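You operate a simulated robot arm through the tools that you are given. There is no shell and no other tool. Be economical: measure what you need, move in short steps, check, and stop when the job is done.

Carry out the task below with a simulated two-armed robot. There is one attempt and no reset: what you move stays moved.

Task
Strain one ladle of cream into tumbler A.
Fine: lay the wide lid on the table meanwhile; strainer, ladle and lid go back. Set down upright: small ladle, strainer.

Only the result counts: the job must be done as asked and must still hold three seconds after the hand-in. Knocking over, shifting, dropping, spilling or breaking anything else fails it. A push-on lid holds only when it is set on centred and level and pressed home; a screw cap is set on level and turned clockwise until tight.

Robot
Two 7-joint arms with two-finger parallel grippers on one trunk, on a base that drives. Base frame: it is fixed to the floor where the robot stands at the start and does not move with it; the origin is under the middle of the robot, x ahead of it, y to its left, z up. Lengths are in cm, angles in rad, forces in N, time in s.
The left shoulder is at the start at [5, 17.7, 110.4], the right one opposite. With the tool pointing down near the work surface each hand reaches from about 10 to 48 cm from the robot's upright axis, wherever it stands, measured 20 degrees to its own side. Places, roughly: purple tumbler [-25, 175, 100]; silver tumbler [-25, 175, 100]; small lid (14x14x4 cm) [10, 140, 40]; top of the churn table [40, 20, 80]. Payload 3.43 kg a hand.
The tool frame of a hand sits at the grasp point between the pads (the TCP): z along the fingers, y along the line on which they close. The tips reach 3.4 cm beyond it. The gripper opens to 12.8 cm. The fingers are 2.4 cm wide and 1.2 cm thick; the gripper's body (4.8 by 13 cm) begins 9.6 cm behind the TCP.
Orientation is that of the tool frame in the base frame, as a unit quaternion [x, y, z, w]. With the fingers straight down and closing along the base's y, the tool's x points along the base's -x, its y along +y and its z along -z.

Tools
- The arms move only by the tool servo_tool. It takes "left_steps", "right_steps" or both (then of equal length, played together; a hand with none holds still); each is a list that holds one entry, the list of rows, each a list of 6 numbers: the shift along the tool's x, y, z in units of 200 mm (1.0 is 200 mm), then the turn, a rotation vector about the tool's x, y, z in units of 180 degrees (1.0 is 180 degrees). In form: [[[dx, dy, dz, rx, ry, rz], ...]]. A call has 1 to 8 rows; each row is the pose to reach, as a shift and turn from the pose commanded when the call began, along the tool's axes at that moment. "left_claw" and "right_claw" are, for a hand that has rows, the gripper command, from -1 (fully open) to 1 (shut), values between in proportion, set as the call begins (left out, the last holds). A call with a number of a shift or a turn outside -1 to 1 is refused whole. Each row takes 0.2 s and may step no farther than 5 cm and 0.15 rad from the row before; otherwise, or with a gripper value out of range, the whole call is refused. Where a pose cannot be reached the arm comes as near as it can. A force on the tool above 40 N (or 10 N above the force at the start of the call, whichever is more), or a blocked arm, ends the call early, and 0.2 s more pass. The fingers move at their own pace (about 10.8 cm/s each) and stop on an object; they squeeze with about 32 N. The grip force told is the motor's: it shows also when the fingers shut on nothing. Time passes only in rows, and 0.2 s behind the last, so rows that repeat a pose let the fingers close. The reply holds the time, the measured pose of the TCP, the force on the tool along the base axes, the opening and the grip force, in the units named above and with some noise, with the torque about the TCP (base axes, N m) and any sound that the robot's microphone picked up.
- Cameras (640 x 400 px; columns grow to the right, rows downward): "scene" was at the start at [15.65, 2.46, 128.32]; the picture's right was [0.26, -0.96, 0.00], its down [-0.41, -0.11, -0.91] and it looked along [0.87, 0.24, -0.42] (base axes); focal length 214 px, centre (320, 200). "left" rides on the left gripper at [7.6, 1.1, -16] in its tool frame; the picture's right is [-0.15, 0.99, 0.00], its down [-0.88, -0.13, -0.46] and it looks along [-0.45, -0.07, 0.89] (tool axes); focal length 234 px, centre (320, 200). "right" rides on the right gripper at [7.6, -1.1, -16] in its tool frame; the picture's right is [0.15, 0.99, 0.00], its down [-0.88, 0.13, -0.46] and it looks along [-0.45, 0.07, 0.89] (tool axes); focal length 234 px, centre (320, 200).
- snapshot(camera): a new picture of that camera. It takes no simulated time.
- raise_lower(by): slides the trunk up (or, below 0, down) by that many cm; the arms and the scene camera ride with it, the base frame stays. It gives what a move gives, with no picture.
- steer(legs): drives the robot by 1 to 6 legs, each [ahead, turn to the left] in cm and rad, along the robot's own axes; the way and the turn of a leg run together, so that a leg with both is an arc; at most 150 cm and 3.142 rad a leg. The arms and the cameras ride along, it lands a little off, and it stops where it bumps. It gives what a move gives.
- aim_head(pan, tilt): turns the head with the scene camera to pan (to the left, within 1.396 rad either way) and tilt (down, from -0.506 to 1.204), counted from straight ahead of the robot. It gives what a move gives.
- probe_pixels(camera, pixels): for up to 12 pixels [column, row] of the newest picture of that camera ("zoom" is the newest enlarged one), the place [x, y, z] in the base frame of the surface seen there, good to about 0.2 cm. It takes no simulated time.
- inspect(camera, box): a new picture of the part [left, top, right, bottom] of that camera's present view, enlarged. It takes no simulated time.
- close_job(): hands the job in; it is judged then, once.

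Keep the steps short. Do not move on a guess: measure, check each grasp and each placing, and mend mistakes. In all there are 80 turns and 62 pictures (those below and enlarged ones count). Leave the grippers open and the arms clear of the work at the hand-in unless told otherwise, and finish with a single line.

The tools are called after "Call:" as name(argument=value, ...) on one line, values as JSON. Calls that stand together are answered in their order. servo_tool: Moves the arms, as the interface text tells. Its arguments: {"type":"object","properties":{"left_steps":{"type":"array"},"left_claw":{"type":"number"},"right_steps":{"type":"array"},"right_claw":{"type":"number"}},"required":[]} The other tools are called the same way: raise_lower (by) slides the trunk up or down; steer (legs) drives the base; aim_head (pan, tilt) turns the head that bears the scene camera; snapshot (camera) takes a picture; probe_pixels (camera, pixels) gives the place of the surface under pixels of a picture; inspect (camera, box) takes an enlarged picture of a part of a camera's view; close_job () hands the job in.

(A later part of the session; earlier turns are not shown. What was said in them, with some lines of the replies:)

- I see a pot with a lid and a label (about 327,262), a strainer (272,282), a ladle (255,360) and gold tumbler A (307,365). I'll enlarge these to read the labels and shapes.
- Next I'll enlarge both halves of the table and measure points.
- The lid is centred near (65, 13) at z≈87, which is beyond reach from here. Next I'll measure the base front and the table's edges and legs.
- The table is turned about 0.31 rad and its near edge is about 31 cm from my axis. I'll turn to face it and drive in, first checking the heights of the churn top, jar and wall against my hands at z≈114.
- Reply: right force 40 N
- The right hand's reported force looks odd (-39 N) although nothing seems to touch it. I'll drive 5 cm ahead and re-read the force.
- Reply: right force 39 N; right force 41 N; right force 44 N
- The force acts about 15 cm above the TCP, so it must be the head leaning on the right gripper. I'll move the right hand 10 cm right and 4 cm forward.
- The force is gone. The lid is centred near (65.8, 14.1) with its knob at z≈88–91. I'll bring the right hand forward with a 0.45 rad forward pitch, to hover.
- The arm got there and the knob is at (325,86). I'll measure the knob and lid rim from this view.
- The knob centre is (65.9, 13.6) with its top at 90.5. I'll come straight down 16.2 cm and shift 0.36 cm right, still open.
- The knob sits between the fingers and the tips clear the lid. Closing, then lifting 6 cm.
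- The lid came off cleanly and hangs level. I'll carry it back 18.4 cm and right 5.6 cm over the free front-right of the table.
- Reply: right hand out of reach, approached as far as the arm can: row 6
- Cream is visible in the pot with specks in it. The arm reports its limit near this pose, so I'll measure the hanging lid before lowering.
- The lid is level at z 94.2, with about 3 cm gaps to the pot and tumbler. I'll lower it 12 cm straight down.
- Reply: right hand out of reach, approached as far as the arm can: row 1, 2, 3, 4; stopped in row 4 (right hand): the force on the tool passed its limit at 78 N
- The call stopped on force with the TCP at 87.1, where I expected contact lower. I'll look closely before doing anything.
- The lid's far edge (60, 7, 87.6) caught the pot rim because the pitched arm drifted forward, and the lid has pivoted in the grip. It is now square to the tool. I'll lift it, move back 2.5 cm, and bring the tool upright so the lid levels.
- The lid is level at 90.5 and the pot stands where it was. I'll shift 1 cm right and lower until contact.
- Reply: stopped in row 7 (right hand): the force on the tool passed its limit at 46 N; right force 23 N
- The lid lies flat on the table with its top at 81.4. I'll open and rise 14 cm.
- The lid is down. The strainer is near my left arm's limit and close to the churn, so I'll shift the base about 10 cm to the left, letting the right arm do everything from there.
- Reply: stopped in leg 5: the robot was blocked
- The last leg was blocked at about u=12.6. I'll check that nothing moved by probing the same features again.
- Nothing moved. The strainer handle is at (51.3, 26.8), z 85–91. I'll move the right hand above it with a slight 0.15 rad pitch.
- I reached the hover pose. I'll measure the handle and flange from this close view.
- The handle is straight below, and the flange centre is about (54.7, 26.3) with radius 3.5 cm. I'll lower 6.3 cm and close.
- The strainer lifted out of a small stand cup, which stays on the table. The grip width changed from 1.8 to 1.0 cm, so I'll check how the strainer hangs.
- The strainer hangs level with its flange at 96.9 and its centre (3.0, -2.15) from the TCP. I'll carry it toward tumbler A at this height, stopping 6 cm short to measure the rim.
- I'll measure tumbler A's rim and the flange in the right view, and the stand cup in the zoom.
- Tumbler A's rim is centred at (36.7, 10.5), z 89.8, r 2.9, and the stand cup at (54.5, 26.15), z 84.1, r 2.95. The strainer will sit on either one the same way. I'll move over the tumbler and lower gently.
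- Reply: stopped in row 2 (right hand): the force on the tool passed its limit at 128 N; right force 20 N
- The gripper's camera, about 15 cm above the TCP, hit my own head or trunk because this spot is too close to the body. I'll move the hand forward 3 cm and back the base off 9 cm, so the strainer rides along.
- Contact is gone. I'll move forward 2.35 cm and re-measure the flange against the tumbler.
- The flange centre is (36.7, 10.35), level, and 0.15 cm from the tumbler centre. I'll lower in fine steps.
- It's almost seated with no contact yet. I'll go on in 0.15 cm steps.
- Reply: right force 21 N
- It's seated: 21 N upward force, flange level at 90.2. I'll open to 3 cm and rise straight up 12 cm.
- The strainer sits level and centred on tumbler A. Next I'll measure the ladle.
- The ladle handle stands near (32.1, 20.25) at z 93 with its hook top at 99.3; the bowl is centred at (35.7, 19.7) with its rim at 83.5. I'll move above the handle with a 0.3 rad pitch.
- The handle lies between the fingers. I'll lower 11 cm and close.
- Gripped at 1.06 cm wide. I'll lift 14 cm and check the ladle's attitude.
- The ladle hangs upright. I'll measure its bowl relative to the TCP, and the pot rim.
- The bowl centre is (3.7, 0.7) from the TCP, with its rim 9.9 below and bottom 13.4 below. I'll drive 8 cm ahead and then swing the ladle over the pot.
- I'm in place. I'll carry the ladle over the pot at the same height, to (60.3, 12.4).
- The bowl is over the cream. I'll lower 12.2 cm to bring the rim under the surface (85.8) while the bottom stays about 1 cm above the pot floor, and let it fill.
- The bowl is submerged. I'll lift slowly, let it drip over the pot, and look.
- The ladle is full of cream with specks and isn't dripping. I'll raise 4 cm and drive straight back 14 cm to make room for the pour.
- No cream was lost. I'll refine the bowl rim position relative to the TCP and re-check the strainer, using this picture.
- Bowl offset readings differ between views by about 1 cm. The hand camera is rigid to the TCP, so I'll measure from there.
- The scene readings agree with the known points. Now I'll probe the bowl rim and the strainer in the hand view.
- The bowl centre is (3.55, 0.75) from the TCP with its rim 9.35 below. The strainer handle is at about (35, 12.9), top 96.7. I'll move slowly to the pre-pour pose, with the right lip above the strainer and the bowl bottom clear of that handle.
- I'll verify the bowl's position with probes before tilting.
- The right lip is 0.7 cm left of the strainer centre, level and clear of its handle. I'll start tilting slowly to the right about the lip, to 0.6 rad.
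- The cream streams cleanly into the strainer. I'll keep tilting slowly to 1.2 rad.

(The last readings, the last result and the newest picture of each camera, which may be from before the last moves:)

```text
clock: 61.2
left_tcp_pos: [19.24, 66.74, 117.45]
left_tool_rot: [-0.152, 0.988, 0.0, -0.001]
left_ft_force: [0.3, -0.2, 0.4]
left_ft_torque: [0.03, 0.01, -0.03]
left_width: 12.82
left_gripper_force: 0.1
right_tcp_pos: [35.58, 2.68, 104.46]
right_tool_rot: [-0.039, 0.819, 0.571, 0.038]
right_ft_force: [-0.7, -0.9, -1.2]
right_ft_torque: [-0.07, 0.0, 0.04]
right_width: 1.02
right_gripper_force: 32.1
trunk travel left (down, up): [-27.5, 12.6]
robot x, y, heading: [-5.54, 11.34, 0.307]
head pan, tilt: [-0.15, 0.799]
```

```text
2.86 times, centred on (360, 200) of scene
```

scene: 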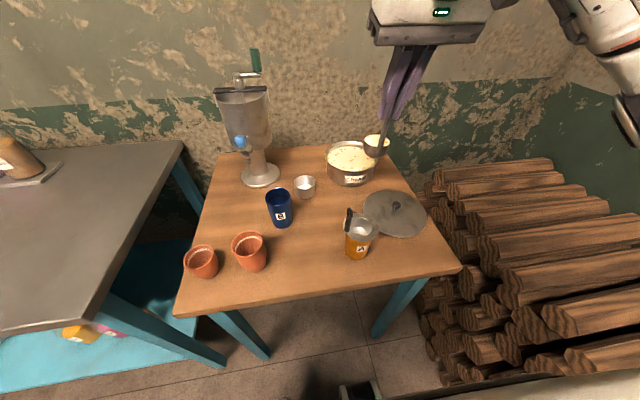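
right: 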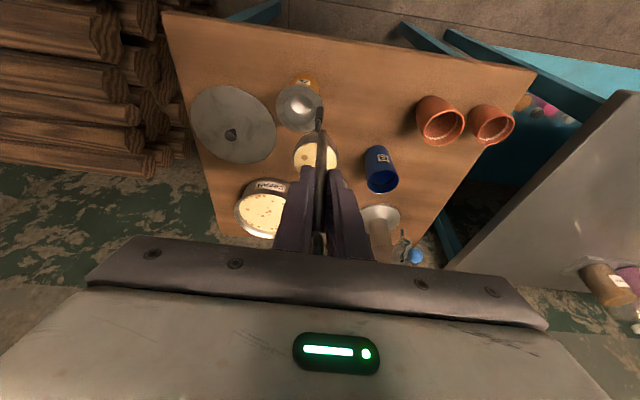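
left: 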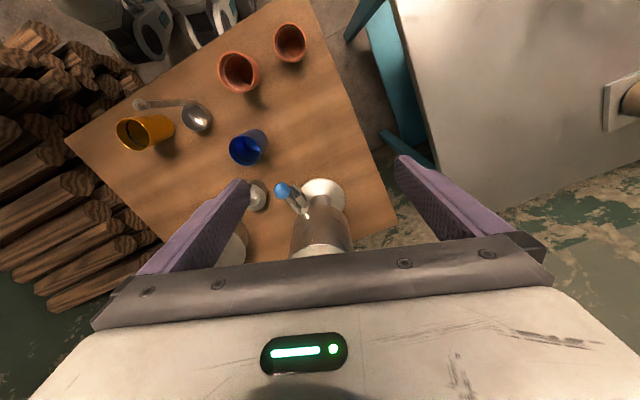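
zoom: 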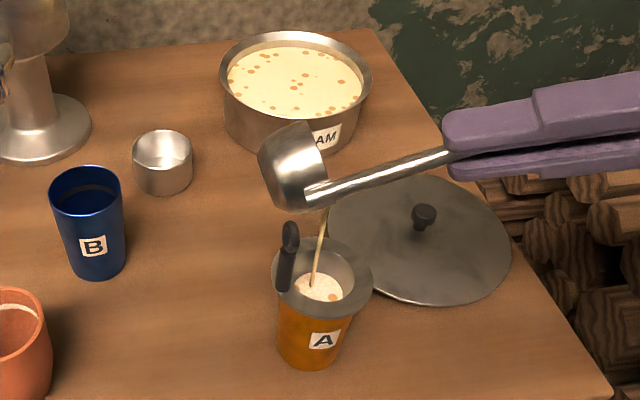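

It's still streaming well inside the strainer. I'll tilt on to 1.8 rad and then hold to drain.

Call:
servo_tool(right_steps=[[[-0.0019, -0.0405, -0.0062, -0.0228, 0, 0.007], [-0.0038, -0.081, -0.0124, -0.0456, 0, 0.014], [-0.0047, -0.118, -0.0152, -0.0685, 0, 0.021], [-0.0055, -0.1544, -0.018, -0.0913, 0, 0.028], [-0.0047, -0.191, -0.0154, -0.1141, 0, 0.0351], [-0.004, -0.2274, -0.013, -0.1369, 0, 0.0421], [-0.0016, -0.2634, -0.0052, -0.1598, 0, 0.0491], [0.0007, -0.299, 0.0024, -0.1826, 0, 0.0561]]])

Call:
servo_tool(right_steps=[[[0, 0, 0, 0, 0, 0], [0, 0, 0, 0, 0, 0], [0, 0, 0, 0, 0, 0], [0, 0, 0, 0, 0, 0], [0, 0, 0, 0, 0, 0], [0, 0, 0, 0, 0, 0], [0, 0, 0, 0, 0, 0], [0, 0, 0, 0, 0, 0]]])

Call:
inspect(camera="scene", box=[280, 130, 440, 270])

```text
clock: 63.0
left_tcp_pos: [19.2, 66.6, 117.41]
left_tool_rot: [-0.152, 0.988, -0.001, 0.0]
left_ft_force: [0.0, 0.9, 0.2]
left_ft_torque: [0.0, -0.01, -0.02]
left_width: 12.8
left_gripper_force: 0.0
right_tcp_pos: [36.26, 0.59, 98.7]
right_tool_rot: [0.023, 0.624, 0.781, -0.024]
right_ft_force: [0.2, -0.3, -0.3]
right_ft_torque: [-0.08, -0.01, 0.0]
right_width: 1.02
right_gripper_force: 32.1
trunk travel left (down, up): [-27.5, 12.6]
robot x, y, heading: [-5.95, 11.07, 0.303]
head pan, tilt: [-0.15, 0.799]
```

```text
clock: 64.8
left_tcp_pos: [19.26, 66.69, 117.34]
left_tool_rot: [-0.152, 0.988, -0.001, -0.001]
left_ft_force: [-0.6, -0.1, 1.2]
left_ft_torque: [0.03, 0.0, -0.04]
left_width: 12.8
left_gripper_force: 0.0
right_tcp_pos: [36.32, 0.61, 98.69]
right_tool_rot: [0.022, 0.624, 0.781, -0.023]
right_ft_force: [0.5, 0.4, -0.1]
right_ft_torque: [-0.07, -0.02, -0.01]
right_width: 1.03
right_gripper_force: 31.9
trunk travel left (down, up): [-27.5, 12.6]
robot x, y, heading: [-5.97, 11.31, 0.306]
head pan, tilt: [-0.15, 0.799]
```

```text
2.86 times, centred on (360, 200) of scene
```

zoom: 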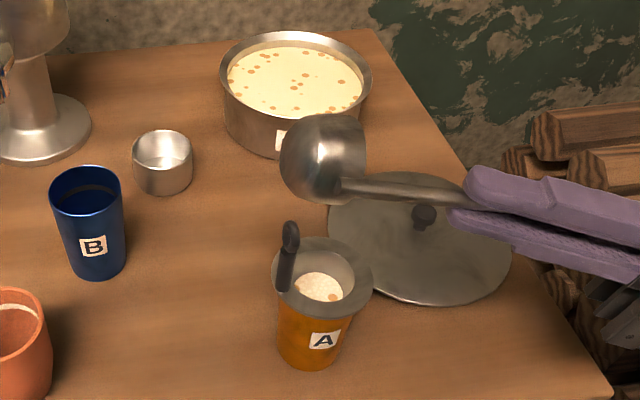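

The ladle is empty and nothing spilled. I'll turn it back upright along the same path.

Call:
servo_tool(right_steps=[[[0.0069, 0.0587, 0.0224, 0.0391, 0, -0.012], [0.0158, 0.1133, 0.0513, 0.0782, 0, -0.024], [0.0266, 0.1637, 0.0866, 0.1174, 0, -0.0361], [0.0394, 0.2136, 0.1282, 0.1565, 0, -0.0481], [0.0546, 0.2667, 0.1778, 0.1956, 0, -0.0601], [0.0715, 0.3216, 0.2327, 0.2347, 0, -0.0721], [0.0897, 0.3693, 0.2919, 0.2739, 0, -0.0841]]])

Call:
servo_tool(right_steps=[[[0.0021, 0.0786, 0.0069, 0.0391, 0, -0.012], [0.0084, 0.1452, 0.0272, 0.0782, 0, -0.024], [0.0163, 0.2082, 0.0532, 0.1174, 0, -0.0361], [0.0254, 0.2691, 0.0827, 0.1565, 0, -0.0481], [0.0357, 0.3263, 0.1162, 0.1956, 0, -0.0601], [0.0473, 0.3762, 0.154, 0.2347, 0, -0.0721], [0.0601, 0.4203, 0.1956, 0.2739, 0, -0.0841]]])

```text
clock: 66.4
left_tcp_pos: [19.18, 66.83, 117.42]
left_tool_rot: [-0.153, 0.988, -0.002, 0.0]
left_ft_force: [0.1, 0.2, 0.3]
left_ft_torque: [-0.02, 0.03, 0.01]
left_width: 12.79
left_gripper_force: 0.2
right_tcp_pos: [34.94, 4.86, 107.26]
right_tool_rot: [-0.069, 0.891, 0.444, 0.067]
right_ft_force: [0.3, -0.2, -0.8]
right_ft_torque: [-0.05, -0.01, 0.0]
right_width: 0.99
right_gripper_force: 32.3
trunk travel left (down, up): [-27.5, 12.6]
robot x, y, heading: [-5.48, 11.59, 0.302]
head pan, tilt: [-0.15, 0.799]
```

```text
clock: 68.0
left_tcp_pos: [19.15, 66.76, 117.41]
left_tool_rot: [-0.154, 0.988, -0.002, 0.0]
left_ft_force: [0.2, -0.3, -0.5]
left_ft_torque: [0.02, -0.01, -0.03]
left_width: 12.8
left_gripper_force: 0.1
right_tcp_pos: [32.51, 12.89, 111.34]
right_tool_rot: [-0.148, 0.978, 0.021, 0.147]
right_ft_force: [0.6, -0.3, 0.0]
right_ft_torque: [0.01, 0.06, 0.0]
right_width: 1.03
right_gripper_force: 32.2
trunk travel left (down, up): [-27.5, 12.6]
robot x, y, heading: [-5.78, 11.31, 0.311]
head pan, tilt: [-0.15, 0.799]
```

It's upright again. I'll carry the ladle back to its place (bowl centre 35.7, 19.7) and lower to just above the table.

Call:
servo_tool(right_steps=[[[-0.043, 0.145, 0.013, 0, 0, 0], [-0.0856, 0.2895, 0.0263, 0, 0, 0], [-0.022, 0.2895, 0.235, 0, 0, 0], [0.042, 0.2895, 0.444, 0, 0, 0], [0.107, 0.2895, 0.654, 0, 0, 0], [0.171, 0.2895, 0.863, 0, 0, 0]]])

Call:
inspect(camera="scene", box=[280, 170, 400, 270])

```text
clock: 69.4
left_tcp_pos: [19.2, 66.6, 117.53]
left_tool_rot: [-0.152, 0.988, -0.001, -0.001]
left_ft_force: [0.2, -0.4, -0.3]
left_ft_torque: [0.02, -0.01, 0.03]
left_width: 12.8
left_gripper_force: 0.0
right_tcp_pos: [32.48, 18.81, 93.8]
right_tool_rot: [-0.147, 0.978, 0.023, 0.147]
right_ft_force: [-0.4, 0.4, -1.1]
right_ft_torque: [-0.02, 0.06, -0.01]
right_width: 1.06
right_gripper_force: 32.5
trunk travel left (down, up): [-27.5, 12.6]
robot x, y, heading: [-5.46, 11.32, 0.311]
head pan, tilt: [-0.15, 0.799]
```

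```text
4.00 times, centred on (340, 220) of scene
```

zoom: 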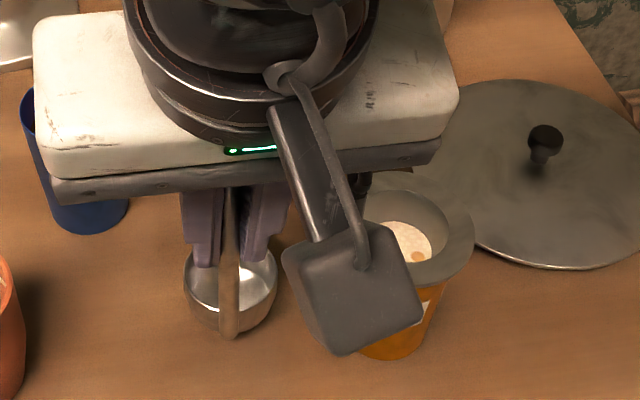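

It's upright, just above the table. Lowering in small steps to contact.

Call:
servo_tool(right_steps=[[[0.0059, 0, 0.0191, 0, 0, 0], [0.0088, 0, 0.0287, 0, 0, 0], [0.011, 0, 0.0358, 0, 0, 0], [0.0125, 0, 0.0406, 0, 0, 0]]])

```text
clock: 70.4
left_tcp_pos: [19.22, 66.6, 117.53]
left_tool_rot: [-0.152, 0.988, -0.002, 0.0]
left_ft_force: [-0.3, -0.1, 0.0]
left_ft_torque: [-0.01, -0.02, -0.01]
left_width: 12.78
left_gripper_force: 0.1
right_tcp_pos: [32.53, 18.88, 93.08]
right_tool_rot: [-0.146, 0.978, 0.023, 0.148]
right_ft_force: [-2.3, -1.4, 6.4]
right_ft_torque: [-0.15, -0.12, -0.04]
right_width: 1.02
right_gripper_force: 31.9
trunk travel left (down, up): [-27.5, 12.6]
robot x, y, heading: [-5.49, 11.44, 0.305]
head pan, tilt: [-0.15, 0.799]
```

Contact at 6 N. I'll open to 3 cm and withdraw straight up.

Call:
servo_tool(right_steps=[[[0.0015, 0, 0.0048, 0, 0, 0], [0.0015, 0, 0.0048, 0, 0, 0]]])

Call:
servo_tool(right_steps=[[[0, 0, 0, 0, 0, 0], [0, 0, 0, 0, 0, 0], [0, 0, 0, 0, 0, 0], [-0.03, 0, -0.096, 0, 0, 0], [-0.08, 0, -0.26, 0, 0, 0], [-0.14, 0, -0.456, 0, 0, 0], [-0.2, 0, -0.65, 0, 0, 0]]], right_claw=0.53)

Call:
inspect(camera="scene", box=[270, 150, 430, 270])

```text
clock: 71.0
left_tcp_pos: [19.07, 66.62, 117.52]
left_tool_rot: [-0.153, 0.988, -0.001, 0.0]
left_ft_force: [0.0, 0.2, -0.6]
left_ft_torque: [0.02, 0.02, -0.01]
left_width: 12.77
left_gripper_force: 0.0
right_tcp_pos: [32.5, 18.91, 93.02]
right_tool_rot: [-0.148, 0.978, 0.024, 0.148]
right_ft_force: [-4.6, -0.8, 16.5]
right_ft_torque: [-0.19, -0.29, -0.04]
right_width: 1.01
right_gripper_force: 32.2
trunk travel left (down, up): [-27.5, 12.6]
robot x, y, heading: [-5.55, 11.08, 0.308]
head pan, tilt: [-0.15, 0.799]
```

```text
clock: 72.6
left_tcp_pos: [19.2, 66.72, 117.48]
left_tool_rot: [-0.153, 0.988, -0.001, -0.001]
left_ft_force: [-0.3, 0.1, 0.5]
left_ft_torque: [-0.01, -0.03, 0.0]
left_width: 12.8
left_gripper_force: 0.1
right_tcp_pos: [32.5, 18.87, 106.5]
right_tool_rot: [-0.148, 0.978, 0.023, 0.146]
right_ft_force: [-0.2, -0.5, 0.3]
right_ft_torque: [0.0, 0.05, 0.04]
right_width: 3.0
right_gripper_force: 0.0
trunk travel left (down, up): [-27.5, 12.6]
robot x, y, heading: [-5.35, 11.36, 0.304]
head pan, tilt: [-0.15, 0.799]
```

```text
3.33 times, centred on (350, 210) of scene
```

zoom: 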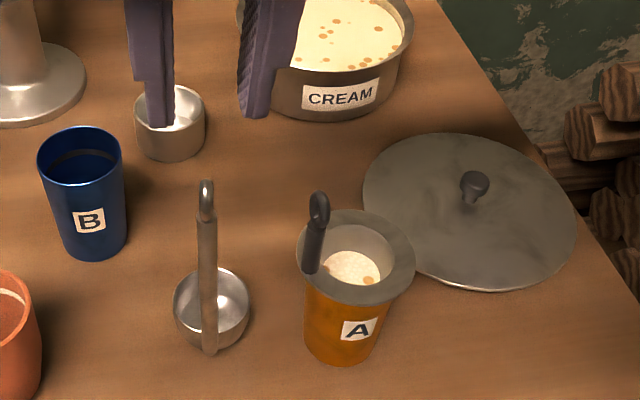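

The ladle stands upright in its place. I'll check whether the strainer has drained by probing its residue level, and fix the handle's position.

Call:
probe_pixels(camera="zoom", pixels=[[350, 265], [340, 262], [365, 268], [318, 200], [315, 230], [312, 260], [416, 265], [350, 212], [297, 255], [360, 303], [225, 300], [200, 190]])

```text
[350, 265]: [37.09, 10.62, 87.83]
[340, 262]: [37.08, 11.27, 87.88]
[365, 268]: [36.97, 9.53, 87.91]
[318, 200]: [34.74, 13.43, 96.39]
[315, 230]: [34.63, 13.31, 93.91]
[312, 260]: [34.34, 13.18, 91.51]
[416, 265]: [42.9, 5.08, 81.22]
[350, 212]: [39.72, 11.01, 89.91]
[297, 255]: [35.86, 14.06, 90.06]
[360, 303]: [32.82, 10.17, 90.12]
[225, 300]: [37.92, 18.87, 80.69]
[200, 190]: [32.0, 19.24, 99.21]
```

The residue is at 87.85, about half a centimetre of retained bits. I'll go above the strainer handle with the tool back at 0.15 rad pitch.

Call:
servo_tool(right_steps=[[[0.0, -0.15, 0.0, 0, 0.01, 0], [0.025, -0.305, 0.08, 0, 0.03, 0], [0.053, -0.305, 0.167, 0, 0.0452, 0], [0.053, -0.305, 0.167, 0, 0.0452, 0]]], right_claw=0.3)

Call:
snapshot(camera="right")

```text
clock: 73.6
left_tcp_pos: [19.22, 66.82, 117.49]
left_tool_rot: [-0.151, 0.989, -0.001, -0.001]
left_ft_force: [0.1, 0.5, -0.5]
left_ft_torque: [-0.05, 0.01, 0.0]
left_width: 12.78
left_gripper_force: 0.1
right_tcp_pos: [34.23, 13.08, 102.95]
right_tool_rot: [-0.149, 0.986, 0.013, 0.077]
right_ft_force: [-0.1, 0.3, 0.5]
right_ft_torque: [0.0, 0.02, 0.0]
right_width: 4.48
right_gripper_force: 0.1
trunk travel left (down, up): [-27.5, 12.6]
robot x, y, heading: [-5.47, 11.17, 0.305]
head pan, tilt: [-0.15, 0.799]
```

```text
6 pictures are left
```

right: 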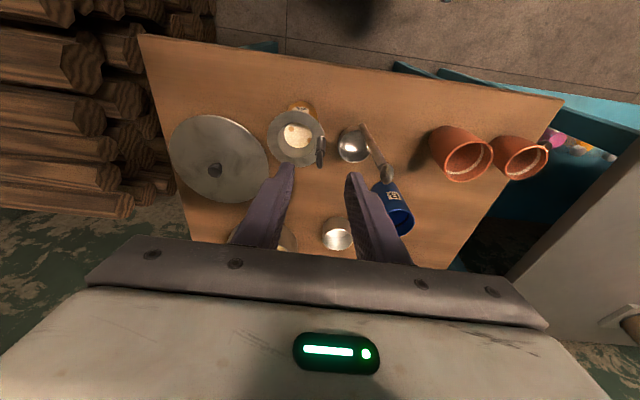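

Call:
probe_pixels(camera="right", pixels=[[320, 160], [320, 150], [318, 140], [297, 135], [270, 135], [297, 112], [295, 163], [322, 130], [288, 132], [300, 142]])

```text
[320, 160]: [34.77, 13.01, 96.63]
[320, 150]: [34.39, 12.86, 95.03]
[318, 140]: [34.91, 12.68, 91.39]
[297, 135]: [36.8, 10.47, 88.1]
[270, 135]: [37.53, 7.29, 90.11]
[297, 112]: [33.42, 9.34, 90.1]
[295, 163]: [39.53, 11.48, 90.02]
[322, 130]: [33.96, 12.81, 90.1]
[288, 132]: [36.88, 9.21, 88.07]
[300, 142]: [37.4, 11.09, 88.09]
```

The handle is between the fingers at (34.7, 13.0). I'll lower 8.85 cm, close, and lift slowly, pausing above the tumbler to drain.

Call:
servo_tool(right_steps=[[[0.017, -0.01, 0.11, 0, 0, 0], [0.034, -0.01, 0.219, 0, 0, 0], [0.051, -0.01, 0.328, 0, 0, 0], [0.0677, -0.01, 0.437, 0, 0, 0]]])

Call:
servo_tool(right_steps=[[[0, 0, 0, 0, 0, 0], [0, 0, 0, 0, 0, 0], [0, 0, 0, 0, 0, 0], [0, 0, 0, 0, 0, 0]]], right_claw=1)

Call:
servo_tool(right_steps=[[[-0.002, 0, -0.012, 0, 0, 0], [-0.008, 0, -0.05, 0, 0, 0], [-0.015, 0, -0.1, 0, 0, 0], [-0.03, 0, -0.2, 0, 0, 0], [-0.053, 0, -0.345, 0, 0, 0], [-0.053, 0, -0.345, 0, 0, 0], [-0.053, 0, -0.345, 0, 0, 0]]])

Call:
inspect(camera="scene", box=[270, 150, 430, 270])

```text
clock: 74.6
left_tcp_pos: [19.26, 66.71, 117.45]
left_tool_rot: [-0.153, 0.988, -0.002, -0.001]
left_ft_force: [0.1, -1.2, 0.3]
left_ft_torque: [-0.01, -0.01, 0.0]
left_width: 12.79
left_gripper_force: 0.1
right_tcp_pos: [34.46, 12.77, 94.06]
right_tool_rot: [-0.148, 0.986, 0.013, 0.078]
right_ft_force: [-0.3, -0.3, -0.6]
right_ft_torque: [0.02, 0.01, 0.0]
right_width: 4.46
right_gripper_force: 0.1
trunk travel left (down, up): [-27.5, 12.6]
robot x, y, heading: [-5.87, 11.53, 0.311]
head pan, tilt: [-0.15, 0.799]
```

```text
clock: 75.6
left_tcp_pos: [19.15, 66.74, 117.32]
left_tool_rot: [-0.152, 0.988, -0.002, -0.001]
left_ft_force: [-0.4, 0.0, -0.1]
left_ft_torque: [0.01, -0.01, -0.02]
left_width: 12.8
left_gripper_force: 0.0
right_tcp_pos: [34.31, 12.72, 94.13]
right_tool_rot: [-0.148, 0.986, 0.013, 0.077]
right_ft_force: [-1.0, 1.6, 0.6]
right_ft_torque: [0.09, 0.04, 0.03]
right_width: 0.99
right_gripper_force: 31.8
trunk travel left (down, up): [-27.5, 12.6]
robot x, y, heading: [-5.74, 11.25, 0.304]
head pan, tilt: [-0.15, 0.799]
```

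```text
clock: 77.2
left_tcp_pos: [19.28, 66.67, 117.48]
left_tool_rot: [-0.152, 0.988, -0.001, -0.001]
left_ft_force: [-0.6, 0.5, 0.4]
left_ft_torque: [0.01, 0.01, 0.01]
left_width: 12.79
left_gripper_force: 0.1
right_tcp_pos: [34.36, 12.83, 101.21]
right_tool_rot: [-0.149, 0.986, 0.013, 0.078]
right_ft_force: [-0.2, 0.8, -1.3]
right_ft_torque: [0.05, 0.02, 0.01]
right_width: 1.0
right_gripper_force: 31.8
trunk travel left (down, up): [-27.5, 12.6]
robot x, y, heading: [-5.52, 11.52, 0.303]
head pan, tilt: [-0.15, 0.799]
```

```text
3.33 times, centred on (350, 210) of scene
```

zoom: 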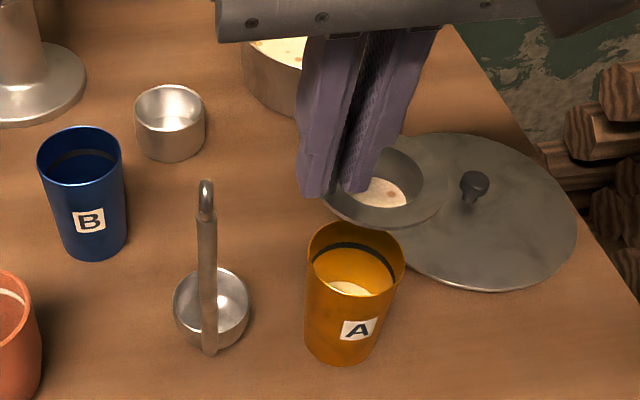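

Tumbler A holds strained cream and the strainer isn't dripping. I'll measure the flange centre relative to the TCP.

Call:
probe_pixels(camera="zoom", pixels=[[328, 205], [350, 222], [385, 230], [425, 212], [447, 185], [400, 147], [380, 195], [440, 165], [350, 288], [340, 240]])

Call:
servo_tool(right_steps=[[[0, 0, 0, 0, 0, 0], [0, 0, 0, 0, 0, 0], [0, 0, 0, 0, 0, 0], [0, 0, 0, 0, 0, 0], [0, 0, 0, 0, 0, 0], [0, 0, 0, 0, 0, 0], [-0.01, 0, -0.06, 0, 0, 0], [-0.02, 0, -0.1, 0, 0, 0]]])

```text
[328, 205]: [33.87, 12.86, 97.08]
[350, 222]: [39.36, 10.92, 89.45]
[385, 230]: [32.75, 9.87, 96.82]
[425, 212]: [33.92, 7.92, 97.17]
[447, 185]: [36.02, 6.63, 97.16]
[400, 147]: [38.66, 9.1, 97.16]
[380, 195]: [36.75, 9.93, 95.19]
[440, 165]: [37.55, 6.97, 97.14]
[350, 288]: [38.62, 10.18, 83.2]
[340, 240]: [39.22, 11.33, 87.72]
```

```text
clock: 79.0
left_tcp_pos: [19.32, 66.6, 117.41]
left_tool_rot: [-0.152, 0.988, 0.0, -0.001]
left_ft_force: [0.2, 0.5, 0.1]
left_ft_torque: [-0.01, -0.02, -0.03]
left_width: 12.82
left_gripper_force: 0.0
right_tcp_pos: [34.4, 12.79, 103.22]
right_tool_rot: [-0.148, 0.986, 0.013, 0.077]
right_ft_force: [0.4, 0.1, -0.5]
right_ft_torque: [0.01, 0.03, -0.01]
right_width: 0.97
right_gripper_force: 32.0
trunk travel left (down, up): [-27.5, 12.6]
robot x, y, heading: [-5.31, 11.43, 0.303]
head pan, tilt: [-0.15, 0.799]
```

The flange centre is (1.9, -2.65) from the TCP. I'll drive 13.5 cm ahead, then swing to the stand cup while yawing 0.6 rad left, which restores the handle's old side and keeps the gripper off the churn.

Call:
steer(legs=[[13.3, 0]])

Call:
servo_tool(right_steps=[[[0, 0, 0, 0, 0, 0]]])

```text
clock: 80.3
left_tcp_pos: [31.87, 70.68, 117.38]
left_tool_rot: [-0.153, 0.988, 0.0, 0.0]
left_ft_force: [1.2, 0.6, -0.7]
left_ft_torque: [0.02, 0.0, 0.02]
left_width: 12.79
left_gripper_force: 0.0
right_tcp_pos: [47.13, 16.9, 103.14]
right_tool_rot: [-0.149, 0.986, 0.012, 0.077]
right_ft_force: [0.3, 0.5, -0.9]
right_ft_torque: [0.03, 0.01, 0.01]
right_width: 0.99
right_gripper_force: 31.3
trunk travel left (down, up): [-27.5, 12.6]
robot x, y, heading: [6.82, 15.32, 0.307]
head pan, tilt: [-0.15, 0.799]
```

```text
clock: 80.7
left_tcp_pos: [31.8, 70.59, 117.44]
left_tool_rot: [-0.153, 0.988, -0.001, -0.001]
left_ft_force: [-0.7, 0.4, -1.0]
left_ft_torque: [0.01, -0.02, 0.0]
left_width: 12.81
left_gripper_force: 0.0
right_tcp_pos: [47.05, 16.84, 103.28]
right_tool_rot: [-0.15, 0.986, 0.013, 0.077]
right_ft_force: [-0.3, 0.4, -0.8]
right_ft_torque: [0.01, 0.05, -0.01]
right_width: 0.98
right_gripper_force: 32.5
trunk travel left (down, up): [-27.5, 12.6]
robot x, y, heading: [6.78, 15.38, 0.306]
head pan, tilt: [-0.15, 0.799]
```

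Call:
servo_tool(right_steps=[[[-0.0716, 0.0864, 0.0111, -0.0058, 0, -0.0377], [-0.1432, 0.1728, 0.0222, -0.0117, 0, -0.0755], [-0.2148, 0.2592, 0.0333, -0.0175, 0, -0.1132], [-0.2864, 0.3456, 0.0444, -0.0234, 0, -0.151], [-0.358, 0.432, 0.0555, -0.0292, 0, -0.1887], [-0.358, 0.432, 0.0555, -0.0292, 0, -0.1887]]])

Call:
snapshot(camera="right")

```text
clock: 82.1
left_tcp_pos: [31.88, 70.68, 117.42]
left_tool_rot: [-0.152, 0.988, -0.002, -0.001]
left_ft_force: [0.6, 0.5, -0.3]
left_ft_torque: [0.0, -0.02, -0.01]
left_width: 12.81
left_gripper_force: 0.1
right_tcp_pos: [51.33, 27.28, 103.23]
right_tool_rot: [-0.433, 0.898, 0.034, 0.07]
right_ft_force: [0.1, -0.3, 0.2]
right_ft_torque: [-0.01, -0.01, 0.0]
right_width: 1.02
right_gripper_force: 31.7
trunk travel left (down, up): [-27.5, 12.6]
robot x, y, heading: [7.04, 15.23, 0.305]
head pan, tilt: [-0.15, 0.799]
```

```text
4 pictures are left
```

right: 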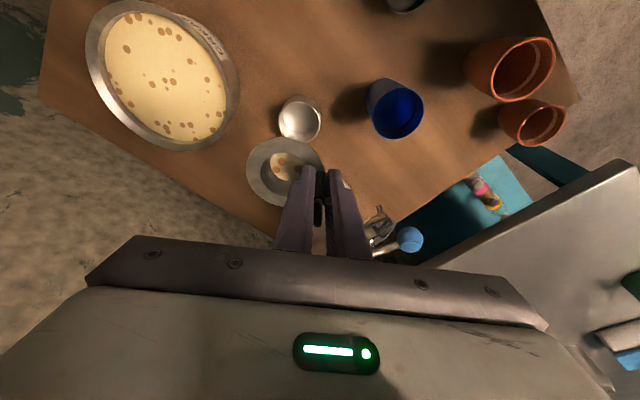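

I'll measure the flange, cup and tap from here.

Call:
probe_pixels(camera="right", pixels=[[247, 170], [255, 150], [285, 138], [320, 158], [270, 203], [252, 188], [280, 120], [320, 120], [300, 98], [284, 108], [372, 225], [405, 238]])

```text
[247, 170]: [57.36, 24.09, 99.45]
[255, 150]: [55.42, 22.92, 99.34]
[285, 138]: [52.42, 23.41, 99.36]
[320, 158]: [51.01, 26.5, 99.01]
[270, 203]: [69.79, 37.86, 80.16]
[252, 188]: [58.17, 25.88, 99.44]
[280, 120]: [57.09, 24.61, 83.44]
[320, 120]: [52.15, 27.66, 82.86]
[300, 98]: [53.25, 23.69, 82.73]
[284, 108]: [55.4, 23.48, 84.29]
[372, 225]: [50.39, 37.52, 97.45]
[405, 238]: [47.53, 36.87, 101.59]
```

The flange centre (54.6, 26.25) is over the cup centre (54.5, 26.15), and the tap is well clear. I'll lower, with fine steps at the end.

Call:
servo_tool(right_steps=[[[0.035, 0, 0.222, 0, 0, 0], [0.07, 0, 0.445, 0, 0, 0], [0.093, 0, 0.593, 0, 0, 0], [0.105, 0, 0.667, 0, 0, 0], [0.109, 0, 0.697, 0, 0, 0], [0.1116, 0, 0.711, 0, 0, 0], [0.113, 0, 0.721, 0, 0, 0], [0.1143, 0, 0.7287, 0, 0, 0]]])

```text
clock: 83.9
left_tcp_pos: [31.8, 70.67, 117.61]
left_tool_rot: [-0.153, 0.988, -0.001, -0.001]
left_ft_force: [0.3, 0.1, -0.4]
left_ft_torque: [0.04, 0.02, 0.04]
left_width: 12.8
left_gripper_force: 0.0
right_tcp_pos: [51.31, 27.29, 88.52]
right_tool_rot: [-0.434, 0.898, 0.034, 0.072]
right_ft_force: [0.1, 0.1, 6.4]
right_ft_torque: [0.07, 0.01, 0.01]
right_width: 0.98
right_gripper_force: 31.9
trunk travel left (down, up): [-27.5, 12.6]
robot x, y, heading: [6.8, 15.13, 0.306]
head pan, tilt: [-0.15, 0.799]
```

Contact at the expected height. I'll press slightly, open to 3 cm, and rise 14 cm.

Call:
servo_tool(right_steps=[[[0.0008, 0, 0.005, 0, 0, 0], [0.0012, 0, 0.0075, 0, 0, 0]]])

Call:
servo_tool(right_steps=[[[0, 0, 0, 0, 0, 0], [0, 0, 0, 0, 0, 0], [0, 0, 0, 0, 0, 0], [-0.012, 0, -0.08, 0, 0, 0], [-0.035, 0, -0.22, 0, 0, 0], [-0.07, 0, -0.445, 0, 0, 0], [-0.11, 0, -0.7, 0, 0, 0]]], right_claw=0.53)

Call:
snapshot(camera="right")

```text
clock: 84.5
left_tcp_pos: [31.6, 70.61, 117.55]
left_tool_rot: [-0.153, 0.988, -0.002, 0.0]
left_ft_force: [0.3, 0.1, -0.5]
left_ft_torque: [-0.03, 0.0, 0.0]
left_width: 12.77
left_gripper_force: 0.0
right_tcp_pos: [51.33, 27.28, 88.63]
right_tool_rot: [-0.434, 0.897, 0.034, 0.073]
right_ft_force: [-0.9, 1.9, 17.8]
right_ft_torque: [0.17, -0.08, -0.03]
right_width: 0.96
right_gripper_force: 31.7
trunk travel left (down, up): [-27.5, 12.6]
robot x, y, heading: [6.69, 15.51, 0.304]
head pan, tilt: [-0.15, 0.799]
```

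```text
refused: row 7 steps farther than a row can; nothing moved
```

```text
3 pictures are left
```

right: 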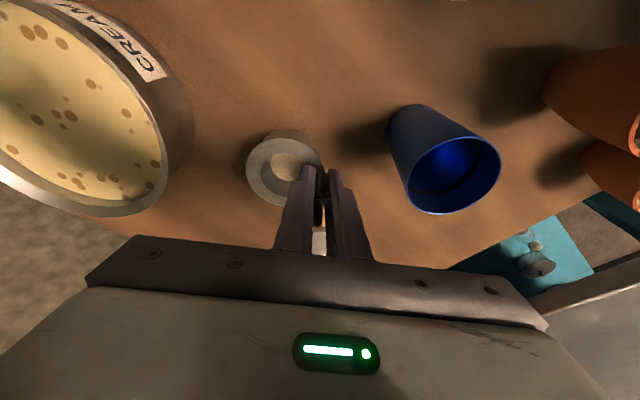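

The retreat was refused because its last row was too long, and nothing moved. The picture shows the strainer in its stand, so I'll probe the flange for level and redo the release with shorter rows.

Call:
probe_pixels(camera="right", pixels=[[249, 170], [258, 150], [285, 141], [272, 200], [252, 185], [312, 155], [285, 165]])

Call:
servo_tool(right_steps=[[[0, 0, 0, 0, 0, 0], [0, 0, 0, 0, 0, 0], [0, 0, 0, 0, 0, 0], [-0.012, 0, -0.08, 0, 0, 0], [-0.035, 0, -0.22, 0, 0, 0], [-0.07, 0, -0.445, 0, 0, 0], [-0.1, 0, -0.66, 0, 0, 0]]], right_claw=0.53)

```text
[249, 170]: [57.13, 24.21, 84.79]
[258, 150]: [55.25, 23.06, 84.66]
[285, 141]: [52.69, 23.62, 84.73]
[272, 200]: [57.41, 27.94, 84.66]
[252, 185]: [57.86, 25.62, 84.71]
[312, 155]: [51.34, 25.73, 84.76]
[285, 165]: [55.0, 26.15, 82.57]
```

```text
clock: 86.1
left_tcp_pos: [31.72, 70.68, 117.4]
left_tool_rot: [-0.153, 0.988, -0.002, -0.001]
left_ft_force: [0.4, -0.3, 0.3]
left_ft_torque: [-0.04, 0.02, 0.03]
left_width: 12.78
left_gripper_force: 0.1
right_tcp_pos: [51.19, 27.12, 101.71]
right_tool_rot: [-0.434, 0.897, 0.035, 0.07]
right_ft_force: [0.0, 0.5, -0.3]
right_ft_torque: [0.01, -0.07, -0.03]
right_width: 3.02
right_gripper_force: 0.1
trunk travel left (down, up): [-27.5, 12.6]
robot x, y, heading: [6.69, 15.35, 0.304]
head pan, tilt: [-0.15, 0.799]
```

The strainer is level at 84.7, as at the start, and released. Next is the lid; I'll measure it from the last enlarged scene picture.

Call:
probe_pixels(camera="zoom", pixels=[[475, 178], [475, 190], [470, 208], [577, 220], [500, 290], [450, 134], [480, 136], [565, 255], [420, 250], [540, 160], [462, 185], [488, 185]])

Call:
steer(legs=[[-10, 0]])

```text
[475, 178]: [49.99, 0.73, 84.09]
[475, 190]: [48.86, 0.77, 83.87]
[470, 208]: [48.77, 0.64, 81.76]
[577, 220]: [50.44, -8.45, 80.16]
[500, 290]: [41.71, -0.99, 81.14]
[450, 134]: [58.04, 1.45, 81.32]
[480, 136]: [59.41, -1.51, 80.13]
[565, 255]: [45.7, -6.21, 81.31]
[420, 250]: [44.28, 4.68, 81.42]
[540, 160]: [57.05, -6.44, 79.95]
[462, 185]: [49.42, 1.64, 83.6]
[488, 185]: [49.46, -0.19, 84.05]
```

```text
clock: 87.3
left_tcp_pos: [22.08, 67.57, 117.48]
left_tool_rot: [-0.152, 0.988, -0.001, 0.0]
left_ft_force: [-0.7, -1.0, 0.2]
left_ft_torque: [0.0, -0.03, 0.0]
left_width: 12.8
left_gripper_force: 0.1
right_tcp_pos: [41.62, 24.0, 101.72]
right_tool_rot: [-0.433, 0.898, 0.034, 0.071]
right_ft_force: [-0.9, -0.1, 0.4]
right_ft_torque: [0.03, 0.0, -0.01]
right_width: 3.0
right_gripper_force: 0.1
trunk travel left (down, up): [-27.5, 12.6]
robot x, y, heading: [-2.75, 12.21, 0.304]
head pan, tilt: [-0.15, 0.799]
```

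The knob is at (49.5, 0.75), top 84.1. I'll yaw the hand back and sweep right, 2 cm higher.

Call:
servo_tool(right_steps=[[[0.064, -0.099, -0.03, 0.0059, 0, 0.0377], [0.128, -0.198, -0.061, 0.0118, 0, 0.0755], [0.192, -0.297, -0.091, 0.0178, 0, 0.1132], [0.256, -0.396, -0.121, 0.0237, 0, 0.151], [0.3195, -0.495, -0.1515, 0.0296, 0, 0.1887]]], right_claw=0)

```text
clock: 88.5
left_tcp_pos: [22.34, 67.64, 117.49]
left_tool_rot: [-0.152, 0.988, -0.002, 0.001]
left_ft_force: [0.4, 0.3, 0.3]
left_ft_torque: [-0.01, -0.01, 0.01]
left_width: 12.78
left_gripper_force: 0.1
right_tcp_pos: [45.35, 12.53, 103.69]
right_tool_rot: [-0.148, 0.986, 0.011, 0.077]
right_ft_force: [-0.1, -0.2, -0.5]
right_ft_torque: [-0.02, 0.01, 0.03]
right_width: 6.4
right_gripper_force: 0.1
trunk travel left (down, up): [-27.5, 12.6]
robot x, y, heading: [-2.53, 11.52, 0.299]
head pan, tilt: [-0.15, 0.799]
```

Call:
servo_tool(right_steps=[[[0.021, -0.156, 0.107, 0, -0.0234, 0], [0.042, -0.312, 0.214, 0, -0.0468, 0], [0.062, -0.468, 0.321, 0, -0.0702, 0], [0.083, -0.624, 0.4275, 0, -0.0936, 0], [0.083, -0.624, 0.4275, 0, -0.0936, 0]]])

Call:
snapshot(camera="right")

```text
clock: 89.7
left_tcp_pos: [22.2, 67.69, 117.49]
left_tool_rot: [-0.152, 0.988, -0.001, -0.001]
left_ft_force: [-0.9, -0.5, -1.2]
left_ft_torque: [-0.04, -0.02, -0.03]
left_width: 12.77
left_gripper_force: 0.1
right_tcp_pos: [48.66, 0.59, 94.78]
right_tool_rot: [-0.146, 0.964, 0.034, 0.221]
right_ft_force: [-0.4, 0.6, -0.9]
right_ft_torque: [-0.01, -0.02, -0.02]
right_width: 6.38
right_gripper_force: 0.0
trunk travel left (down, up): [-27.5, 12.6]
robot x, y, heading: [-2.47, 11.99, 0.302]
head pan, tilt: [-0.15, 0.799]
```

```text
2 pictures are left
```

right: 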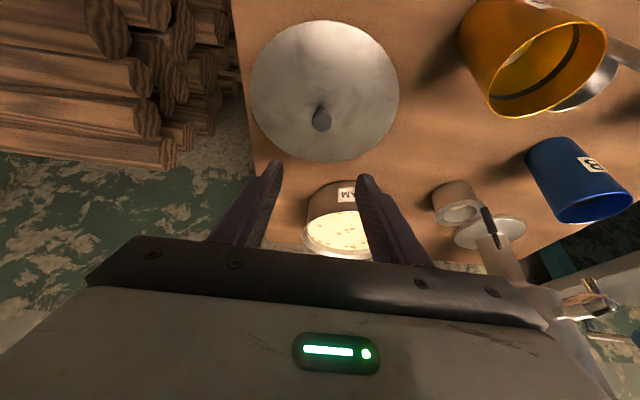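

I'll measure the knob, lid rim and pot rim from this view.

Call:
probe_pixels(camera="right", pixels=[[322, 112], [322, 124], [314, 118], [331, 118], [252, 90], [398, 90], [325, 161], [325, 22], [304, 232], [322, 215], [362, 250], [340, 235]])

```text
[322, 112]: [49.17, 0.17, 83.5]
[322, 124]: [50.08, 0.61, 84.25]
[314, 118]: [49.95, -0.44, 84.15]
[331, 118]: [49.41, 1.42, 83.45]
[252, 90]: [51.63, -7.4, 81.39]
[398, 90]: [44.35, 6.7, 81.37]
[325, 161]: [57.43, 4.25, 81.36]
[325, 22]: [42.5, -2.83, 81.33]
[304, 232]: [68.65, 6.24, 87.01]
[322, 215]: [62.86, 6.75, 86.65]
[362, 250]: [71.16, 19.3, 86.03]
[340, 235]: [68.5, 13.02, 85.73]
```

The knob centre is (49.75, 0.5). I'll lower 9.6 cm with a 0.4 cm shift right, and close.

Call:
servo_tool(right_steps=[[[0.06, -0.0205, 0.14, 0, 0, 0], [0.12, -0.0205, 0.27, 0, 0, 0], [0.17, -0.0205, 0.37, 0, 0, 0], [0.2, -0.0205, 0.4355, 0, 0, 0]]])

Call:
servo_tool(right_steps=[[[0, 0, 0, 0, 0, 0], [0, 0, 0, 0, 0, 0], [0, 0, 0, 0, 0, 0], [0, 0, 0, 0, 0, 0]]], right_claw=1)

```text
clock: 90.7
left_tcp_pos: [22.27, 67.73, 117.42]
left_tool_rot: [-0.152, 0.988, 0.0, -0.001]
left_ft_force: [-0.7, 0.3, 1.2]
left_ft_torque: [-0.01, 0.01, 0.05]
left_width: 12.82
left_gripper_force: 0.2
right_tcp_pos: [48.79, 0.25, 85.32]
right_tool_rot: [-0.145, 0.964, 0.033, 0.221]
right_ft_force: [-0.4, 0.9, 0.5]
right_ft_torque: [-0.02, 0.0, -0.01]
right_width: 6.38
right_gripper_force: 0.2
trunk travel left (down, up): [-27.5, 12.6]
robot x, y, heading: [-2.68, 12.14, 0.308]
head pan, tilt: [-0.15, 0.799]
```

```text
clock: 91.7
left_tcp_pos: [22.31, 67.59, 117.46]
left_tool_rot: [-0.152, 0.988, -0.001, -0.001]
left_ft_force: [-0.1, 0.6, -0.5]
left_ft_torque: [-0.03, 0.0, -0.04]
left_width: 12.83
left_gripper_force: 0.1
right_tcp_pos: [48.88, 0.29, 85.35]
right_tool_rot: [-0.145, 0.964, 0.033, 0.221]
right_ft_force: [0.2, 0.3, 0.2]
right_ft_torque: [-0.03, 0.0, 0.03]
right_width: 2.1
right_gripper_force: 32.0
trunk travel left (down, up): [-27.5, 12.6]
robot x, y, heading: [-2.72, 12.11, 0.306]
head pan, tilt: [-0.15, 0.799]
```

Gripped at 2.1 cm, as the first time. I'll lift 12 cm, and re-measure the pot rim from stored pictures meanwhile.

Call:
servo_tool(right_steps=[[[-0.022, 0, -0.045, 0, 0, 0], [-0.087, 0, -0.18, 0, 0, 0], [-0.15, 0, -0.31, 0, 0, 0], [-0.21, 0, -0.43, 0, 0, 0], [-0.262, 0, -0.54, 0, 0, 0]]])

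Call:
probe_pixels(camera="scene", pixels=[[327, 157], [328, 162], [333, 168], [340, 172], [350, 174], [360, 173], [331, 148], [340, 143], [350, 142], [358, 143], [368, 168], [326, 160]])

Call:
probe_pixels(camera="right", pixels=[[303, 238], [302, 245], [304, 225], [307, 217], [316, 212], [328, 210], [340, 210], [352, 212], [368, 245], [370, 240], [365, 232], [310, 222]])

```text
clock: 92.9
left_tcp_pos: [22.32, 67.63, 117.42]
left_tool_rot: [-0.152, 0.988, -0.001, -0.001]
left_ft_force: [0.7, 0.2, 1.0]
left_ft_torque: [0.02, -0.03, 0.02]
left_width: 12.8
left_gripper_force: 0.0
right_tcp_pos: [48.79, 0.07, 97.37]
right_tool_rot: [-0.145, 0.964, 0.034, 0.221]
right_ft_force: [0.3, 0.2, -1.2]
right_ft_torque: [-0.03, 0.02, -0.02]
right_width: 2.11
right_gripper_force: 31.8
trunk travel left (down, up): [-27.5, 12.6]
robot x, y, heading: [-2.72, 12.33, 0.306]
head pan, tilt: [-0.15, 0.799]
```

```text
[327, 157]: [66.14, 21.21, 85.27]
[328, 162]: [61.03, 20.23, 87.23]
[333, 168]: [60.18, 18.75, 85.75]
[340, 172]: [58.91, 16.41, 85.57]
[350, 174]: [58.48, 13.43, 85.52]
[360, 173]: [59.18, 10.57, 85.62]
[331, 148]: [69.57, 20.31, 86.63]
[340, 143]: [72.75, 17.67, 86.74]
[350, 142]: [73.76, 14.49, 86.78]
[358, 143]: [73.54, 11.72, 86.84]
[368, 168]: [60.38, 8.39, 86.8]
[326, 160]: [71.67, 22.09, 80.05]
```

```text
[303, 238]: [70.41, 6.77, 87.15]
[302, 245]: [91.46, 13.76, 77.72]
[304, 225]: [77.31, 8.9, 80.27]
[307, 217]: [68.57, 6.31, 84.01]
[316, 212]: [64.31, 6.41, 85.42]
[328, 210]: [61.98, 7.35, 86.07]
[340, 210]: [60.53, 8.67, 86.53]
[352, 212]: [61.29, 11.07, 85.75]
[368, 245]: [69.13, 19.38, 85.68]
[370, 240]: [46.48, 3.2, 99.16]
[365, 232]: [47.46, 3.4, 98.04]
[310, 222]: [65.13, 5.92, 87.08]
```

The pot centre is (66.1, 13.65). I'll drive 10.8 cm ahead with the lid held at z≈93.

Call:
steer(legs=[[10.8, 0]])

Call:
servo_tool(right_steps=[[[0, 0, 0, 0, 0, 0]]])

```text
clock: 94.1
left_tcp_pos: [32.65, 70.77, 117.4]
left_tool_rot: [-0.153, 0.988, -0.001, 0.0]
left_ft_force: [1.0, -0.3, -0.6]
left_ft_torque: [-0.02, -0.02, 0.02]
left_width: 12.79
left_gripper_force: 0.2
right_tcp_pos: [59.16, 3.37, 97.24]
right_tool_rot: [-0.145, 0.964, 0.033, 0.222]
right_ft_force: [1.0, 0.6, -1.5]
right_ft_torque: [-0.01, 0.03, 0.01]
right_width: 2.09
right_gripper_force: 31.7
trunk travel left (down, up): [-27.5, 12.6]
robot x, y, heading: [7.69, 15.52, 0.307]
head pan, tilt: [-0.15, 0.799]
```

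```text
clock: 94.5
left_tcp_pos: [32.65, 70.79, 117.49]
left_tool_rot: [-0.152, 0.988, -0.001, 0.0]
left_ft_force: [-0.6, -0.1, 0.4]
left_ft_torque: [0.03, 0.04, -0.02]
left_width: 12.81
left_gripper_force: 0.1
right_tcp_pos: [59.26, 3.46, 97.21]
right_tool_rot: [-0.145, 0.964, 0.034, 0.221]
right_ft_force: [-0.1, 0.4, -1.4]
right_ft_torque: [-0.01, 0.01, 0.03]
right_width: 2.11
right_gripper_force: 31.5
trunk travel left (down, up): [-27.5, 12.6]
robot x, y, heading: [7.68, 15.53, 0.303]
head pan, tilt: [-0.15, 0.799]
```

I'm clear. I'll carry the lid above the pot at the same height.

Call:
servo_tool(right_steps=[[[-0.0975, 0.097, 0.047, 0, 0, 0], [-0.195, 0.194, 0.0945, 0, 0, 0], [-0.2925, 0.29, 0.142, 0, 0, 0], [-0.39, 0.387, 0.189, 0, 0, 0], [-0.39, 0.387, 0.189, 0, 0, 0]]])

Call:
snapshot(camera="scene")

```text
clock: 95.7
left_tcp_pos: [32.72, 70.77, 117.47]
left_tool_rot: [-0.153, 0.988, -0.001, -0.001]
left_ft_force: [0.4, 0.4, 0.0]
left_ft_torque: [0.02, -0.02, -0.01]
left_width: 12.84
left_gripper_force: 0.1
right_tcp_pos: [65.08, 13.5, 97.26]
right_tool_rot: [-0.145, 0.964, 0.033, 0.22]
right_ft_force: [-1.7, 0.4, -1.1]
right_ft_torque: [-0.03, -0.01, 0.01]
right_width: 2.11
right_gripper_force: 32.0
trunk travel left (down, up): [-27.5, 12.6]
robot x, y, heading: [7.65, 15.39, 0.304]
head pan, tilt: [-0.15, 0.799]
```

```text
1 pictures are left
```

scene: 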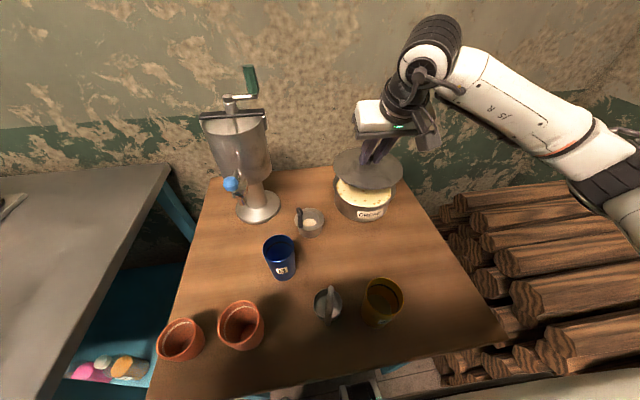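

Reached. I'll probe the hanging lid for level and centre, and the other things for their places.

Call:
probe_pixels(camera="scene", pixels=[[335, 170], [402, 172], [368, 187], [350, 184], [388, 184], [375, 153], [348, 155], [362, 212], [340, 208], [388, 205], [330, 292], [303, 212]])

```text
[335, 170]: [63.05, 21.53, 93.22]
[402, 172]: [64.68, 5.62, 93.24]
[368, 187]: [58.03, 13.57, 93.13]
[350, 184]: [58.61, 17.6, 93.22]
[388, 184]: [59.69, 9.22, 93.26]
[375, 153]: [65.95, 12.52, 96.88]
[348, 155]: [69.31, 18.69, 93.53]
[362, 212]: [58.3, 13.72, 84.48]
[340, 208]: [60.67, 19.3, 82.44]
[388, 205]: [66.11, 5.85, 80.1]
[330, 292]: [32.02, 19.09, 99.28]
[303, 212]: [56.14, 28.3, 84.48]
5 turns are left
```

The lid is level at 93.2 and centred over the pot. I'll lower in fine steps until it seats.

Call:
servo_tool(right_steps=[[[0.065, 0, 0.135, 0, 0, 0], [0.109, 0, 0.225, 0, 0, 0], [0.118, 0, 0.243, 0, 0, 0], [0.122, 0, 0.252, 0, 0, 0], [0.1265, 0, 0.261, 0, 0, 0], [0.131, 0, 0.27, 0, 0, 0], [0.135, 0, 0.279, 0, 0, 0]]])

Call:
servo_tool(right_steps=[[[0, 0, 0, 0, 0, 0]]])

```text
clock: 97.3
left_tcp_pos: [32.36, 70.88, 117.6]
left_tool_rot: [-0.153, 0.988, -0.001, 0.001]
left_ft_force: [0.2, 0.0, 0.4]
left_ft_torque: [0.03, -0.02, 0.0]
left_width: 12.8
left_gripper_force: 0.0
right_tcp_pos: [64.99, 13.42, 91.58]
right_tool_rot: [-0.144, 0.963, 0.034, 0.224]
right_ft_force: [-4.9, -1.7, 21.0]
right_ft_torque: [-0.04, -0.06, 0.0]
right_width: 2.09
right_gripper_force: 32.0
trunk travel left (down, up): [-27.5, 12.6]
robot x, y, heading: [7.67, 15.72, 0.304]
head pan, tilt: [-0.15, 0.799]
```

```text
clock: 97.7
left_tcp_pos: [32.37, 70.85, 117.58]
left_tool_rot: [-0.152, 0.988, -0.001, 0.001]
left_ft_force: [0.7, 0.9, 0.1]
left_ft_torque: [0.01, 0.01, 0.02]
left_width: 12.82
left_gripper_force: 0.1
right_tcp_pos: [65.06, 13.28, 91.38]
right_tool_rot: [-0.144, 0.963, 0.035, 0.224]
right_ft_force: [-3.1, -0.1, 20.9]
right_ft_torque: [0.07, -0.33, 0.04]
right_width: 2.08
right_gripper_force: 32.1
trunk travel left (down, up): [-27.5, 12.6]
robot x, y, heading: [7.63, 15.33, 0.305]
head pan, tilt: [-0.15, 0.799]
4 turns are left
```

It seated at TCP z 91.4, the same as originally, with 21 N pressing it home. I'll relax the push by 0.25 cm, open gently with the hand still, then rise straight up and look.

Call:
servo_tool(right_steps=[[[-0.0055, 0, -0.0113, 0, 0, 0], [-0.0055, 0, -0.0113, 0, 0, 0]]])

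Call:
servo_tool(right_steps=[[[0, 0, 0, 0, 0, 0], [0, 0, 0, 0, 0, 0], [0, 0, 0, 0, 0, 0], [-0.022, 0, -0.045, 0, 0, 0], [-0.065, 0, -0.135, 0, 0, 0], [-0.131, 0, -0.27, 0, 0, 0], [-0.218, 0, -0.45, 0, 0, 0]]], right_claw=0.4)

Call:
snapshot(camera="scene")

Call:
probe_pixels(camera="scene", pixels=[[337, 182], [402, 182], [368, 200], [350, 197], [388, 196], [345, 195], [395, 190], [374, 178], [335, 190], [368, 205], [368, 195]])

```text
clock: 98.3
left_tcp_pos: [32.47, 70.93, 117.49]
left_tool_rot: [-0.152, 0.988, -0.002, 0.001]
left_ft_force: [0.6, 0.1, 0.0]
left_ft_torque: [-0.01, 0.0, 0.0]
left_width: 12.8
left_gripper_force: 0.2
right_tcp_pos: [65.1, 13.35, 91.38]
right_tool_rot: [-0.145, 0.964, 0.033, 0.221]
right_ft_force: [-0.8, 2.9, 12.7]
right_ft_torque: [0.15, -0.55, 0.0]
right_width: 2.09
right_gripper_force: 31.6
trunk travel left (down, up): [-27.5, 12.6]
robot x, y, heading: [7.47, 15.41, 0.303]
head pan, tilt: [-0.15, 0.799]
```

```text
clock: 99.9
left_tcp_pos: [32.49, 70.88, 117.54]
left_tool_rot: [-0.152, 0.988, -0.003, -0.001]
left_ft_force: [-0.6, 0.5, -0.4]
left_ft_torque: [0.02, 0.01, 0.03]
left_width: 12.8
left_gripper_force: 0.0
right_tcp_pos: [65.0, 13.38, 101.41]
right_tool_rot: [-0.144, 0.964, 0.033, 0.221]
right_ft_force: [0.8, 0.7, -0.9]
right_ft_torque: [-0.01, -0.02, -0.02]
right_width: 3.84
right_gripper_force: 0.0
trunk travel left (down, up): [-27.5, 12.6]
robot x, y, heading: [7.34, 15.78, 0.303]
head pan, tilt: [-0.15, 0.799]
```

```text
0 pictures are left
```

scene: 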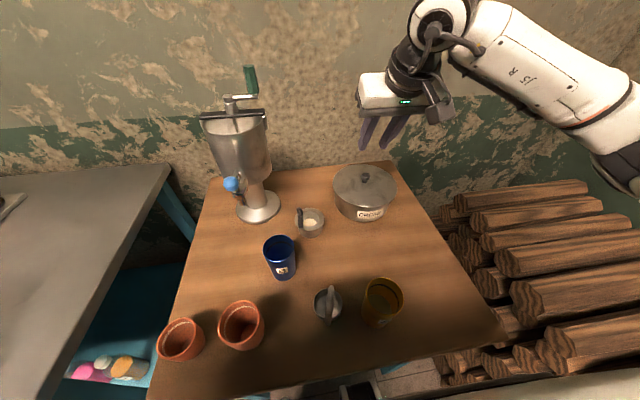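

```text
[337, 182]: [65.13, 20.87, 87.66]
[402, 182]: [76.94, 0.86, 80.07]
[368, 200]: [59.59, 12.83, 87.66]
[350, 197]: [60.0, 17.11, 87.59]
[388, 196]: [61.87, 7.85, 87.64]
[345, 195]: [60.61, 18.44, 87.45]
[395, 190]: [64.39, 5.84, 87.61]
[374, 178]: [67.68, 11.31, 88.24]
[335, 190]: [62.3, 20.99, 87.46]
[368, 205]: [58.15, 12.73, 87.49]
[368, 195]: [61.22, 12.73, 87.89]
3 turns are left
```

The lid sits level at 87.6 and centred, as at the start, and everything else is in place. I'll open the gripper fully, lift the arm clear, and hand in.

Call:
servo_tool(right_steps=[[[-0.087, 0, -0.18, 0, 0, 0], [-0.174, 0, -0.36, 0, 0, 0], [-0.2, 0, -0.45, 0, 0, 0], [-0.2, 0, -0.45, 0, 0, 0]]], right_claw=-1)

Call:
close_job()

```text
clock: 100.9
left_tcp_pos: [32.66, 70.73, 117.41]
left_tool_rot: [-0.151, 0.988, -0.001, -0.001]
left_ft_force: [-0.6, -0.4, -0.5]
left_ft_torque: [0.0, 0.0, 0.0]
left_width: 12.82
left_gripper_force: 0.1
right_tcp_pos: [64.88, 13.39, 111.25]
right_tool_rot: [-0.145, 0.964, 0.033, 0.221]
right_ft_force: [0.4, -0.5, 0.8]
right_ft_torque: [0.01, 0.06, -0.01]
right_width: 12.81
right_gripper_force: 0.0
trunk travel left (down, up): [-27.5, 12.6]
robot x, y, heading: [7.81, 15.39, 0.306]
head pan, tilt: [-0.15, 0.799]
```

```text
The job is handed in.
```

One ladle of cream is strained into tumbler A with no spill seen, the strainer and ladle stand upright in their places, and the lid is back on the pot, level and centred.
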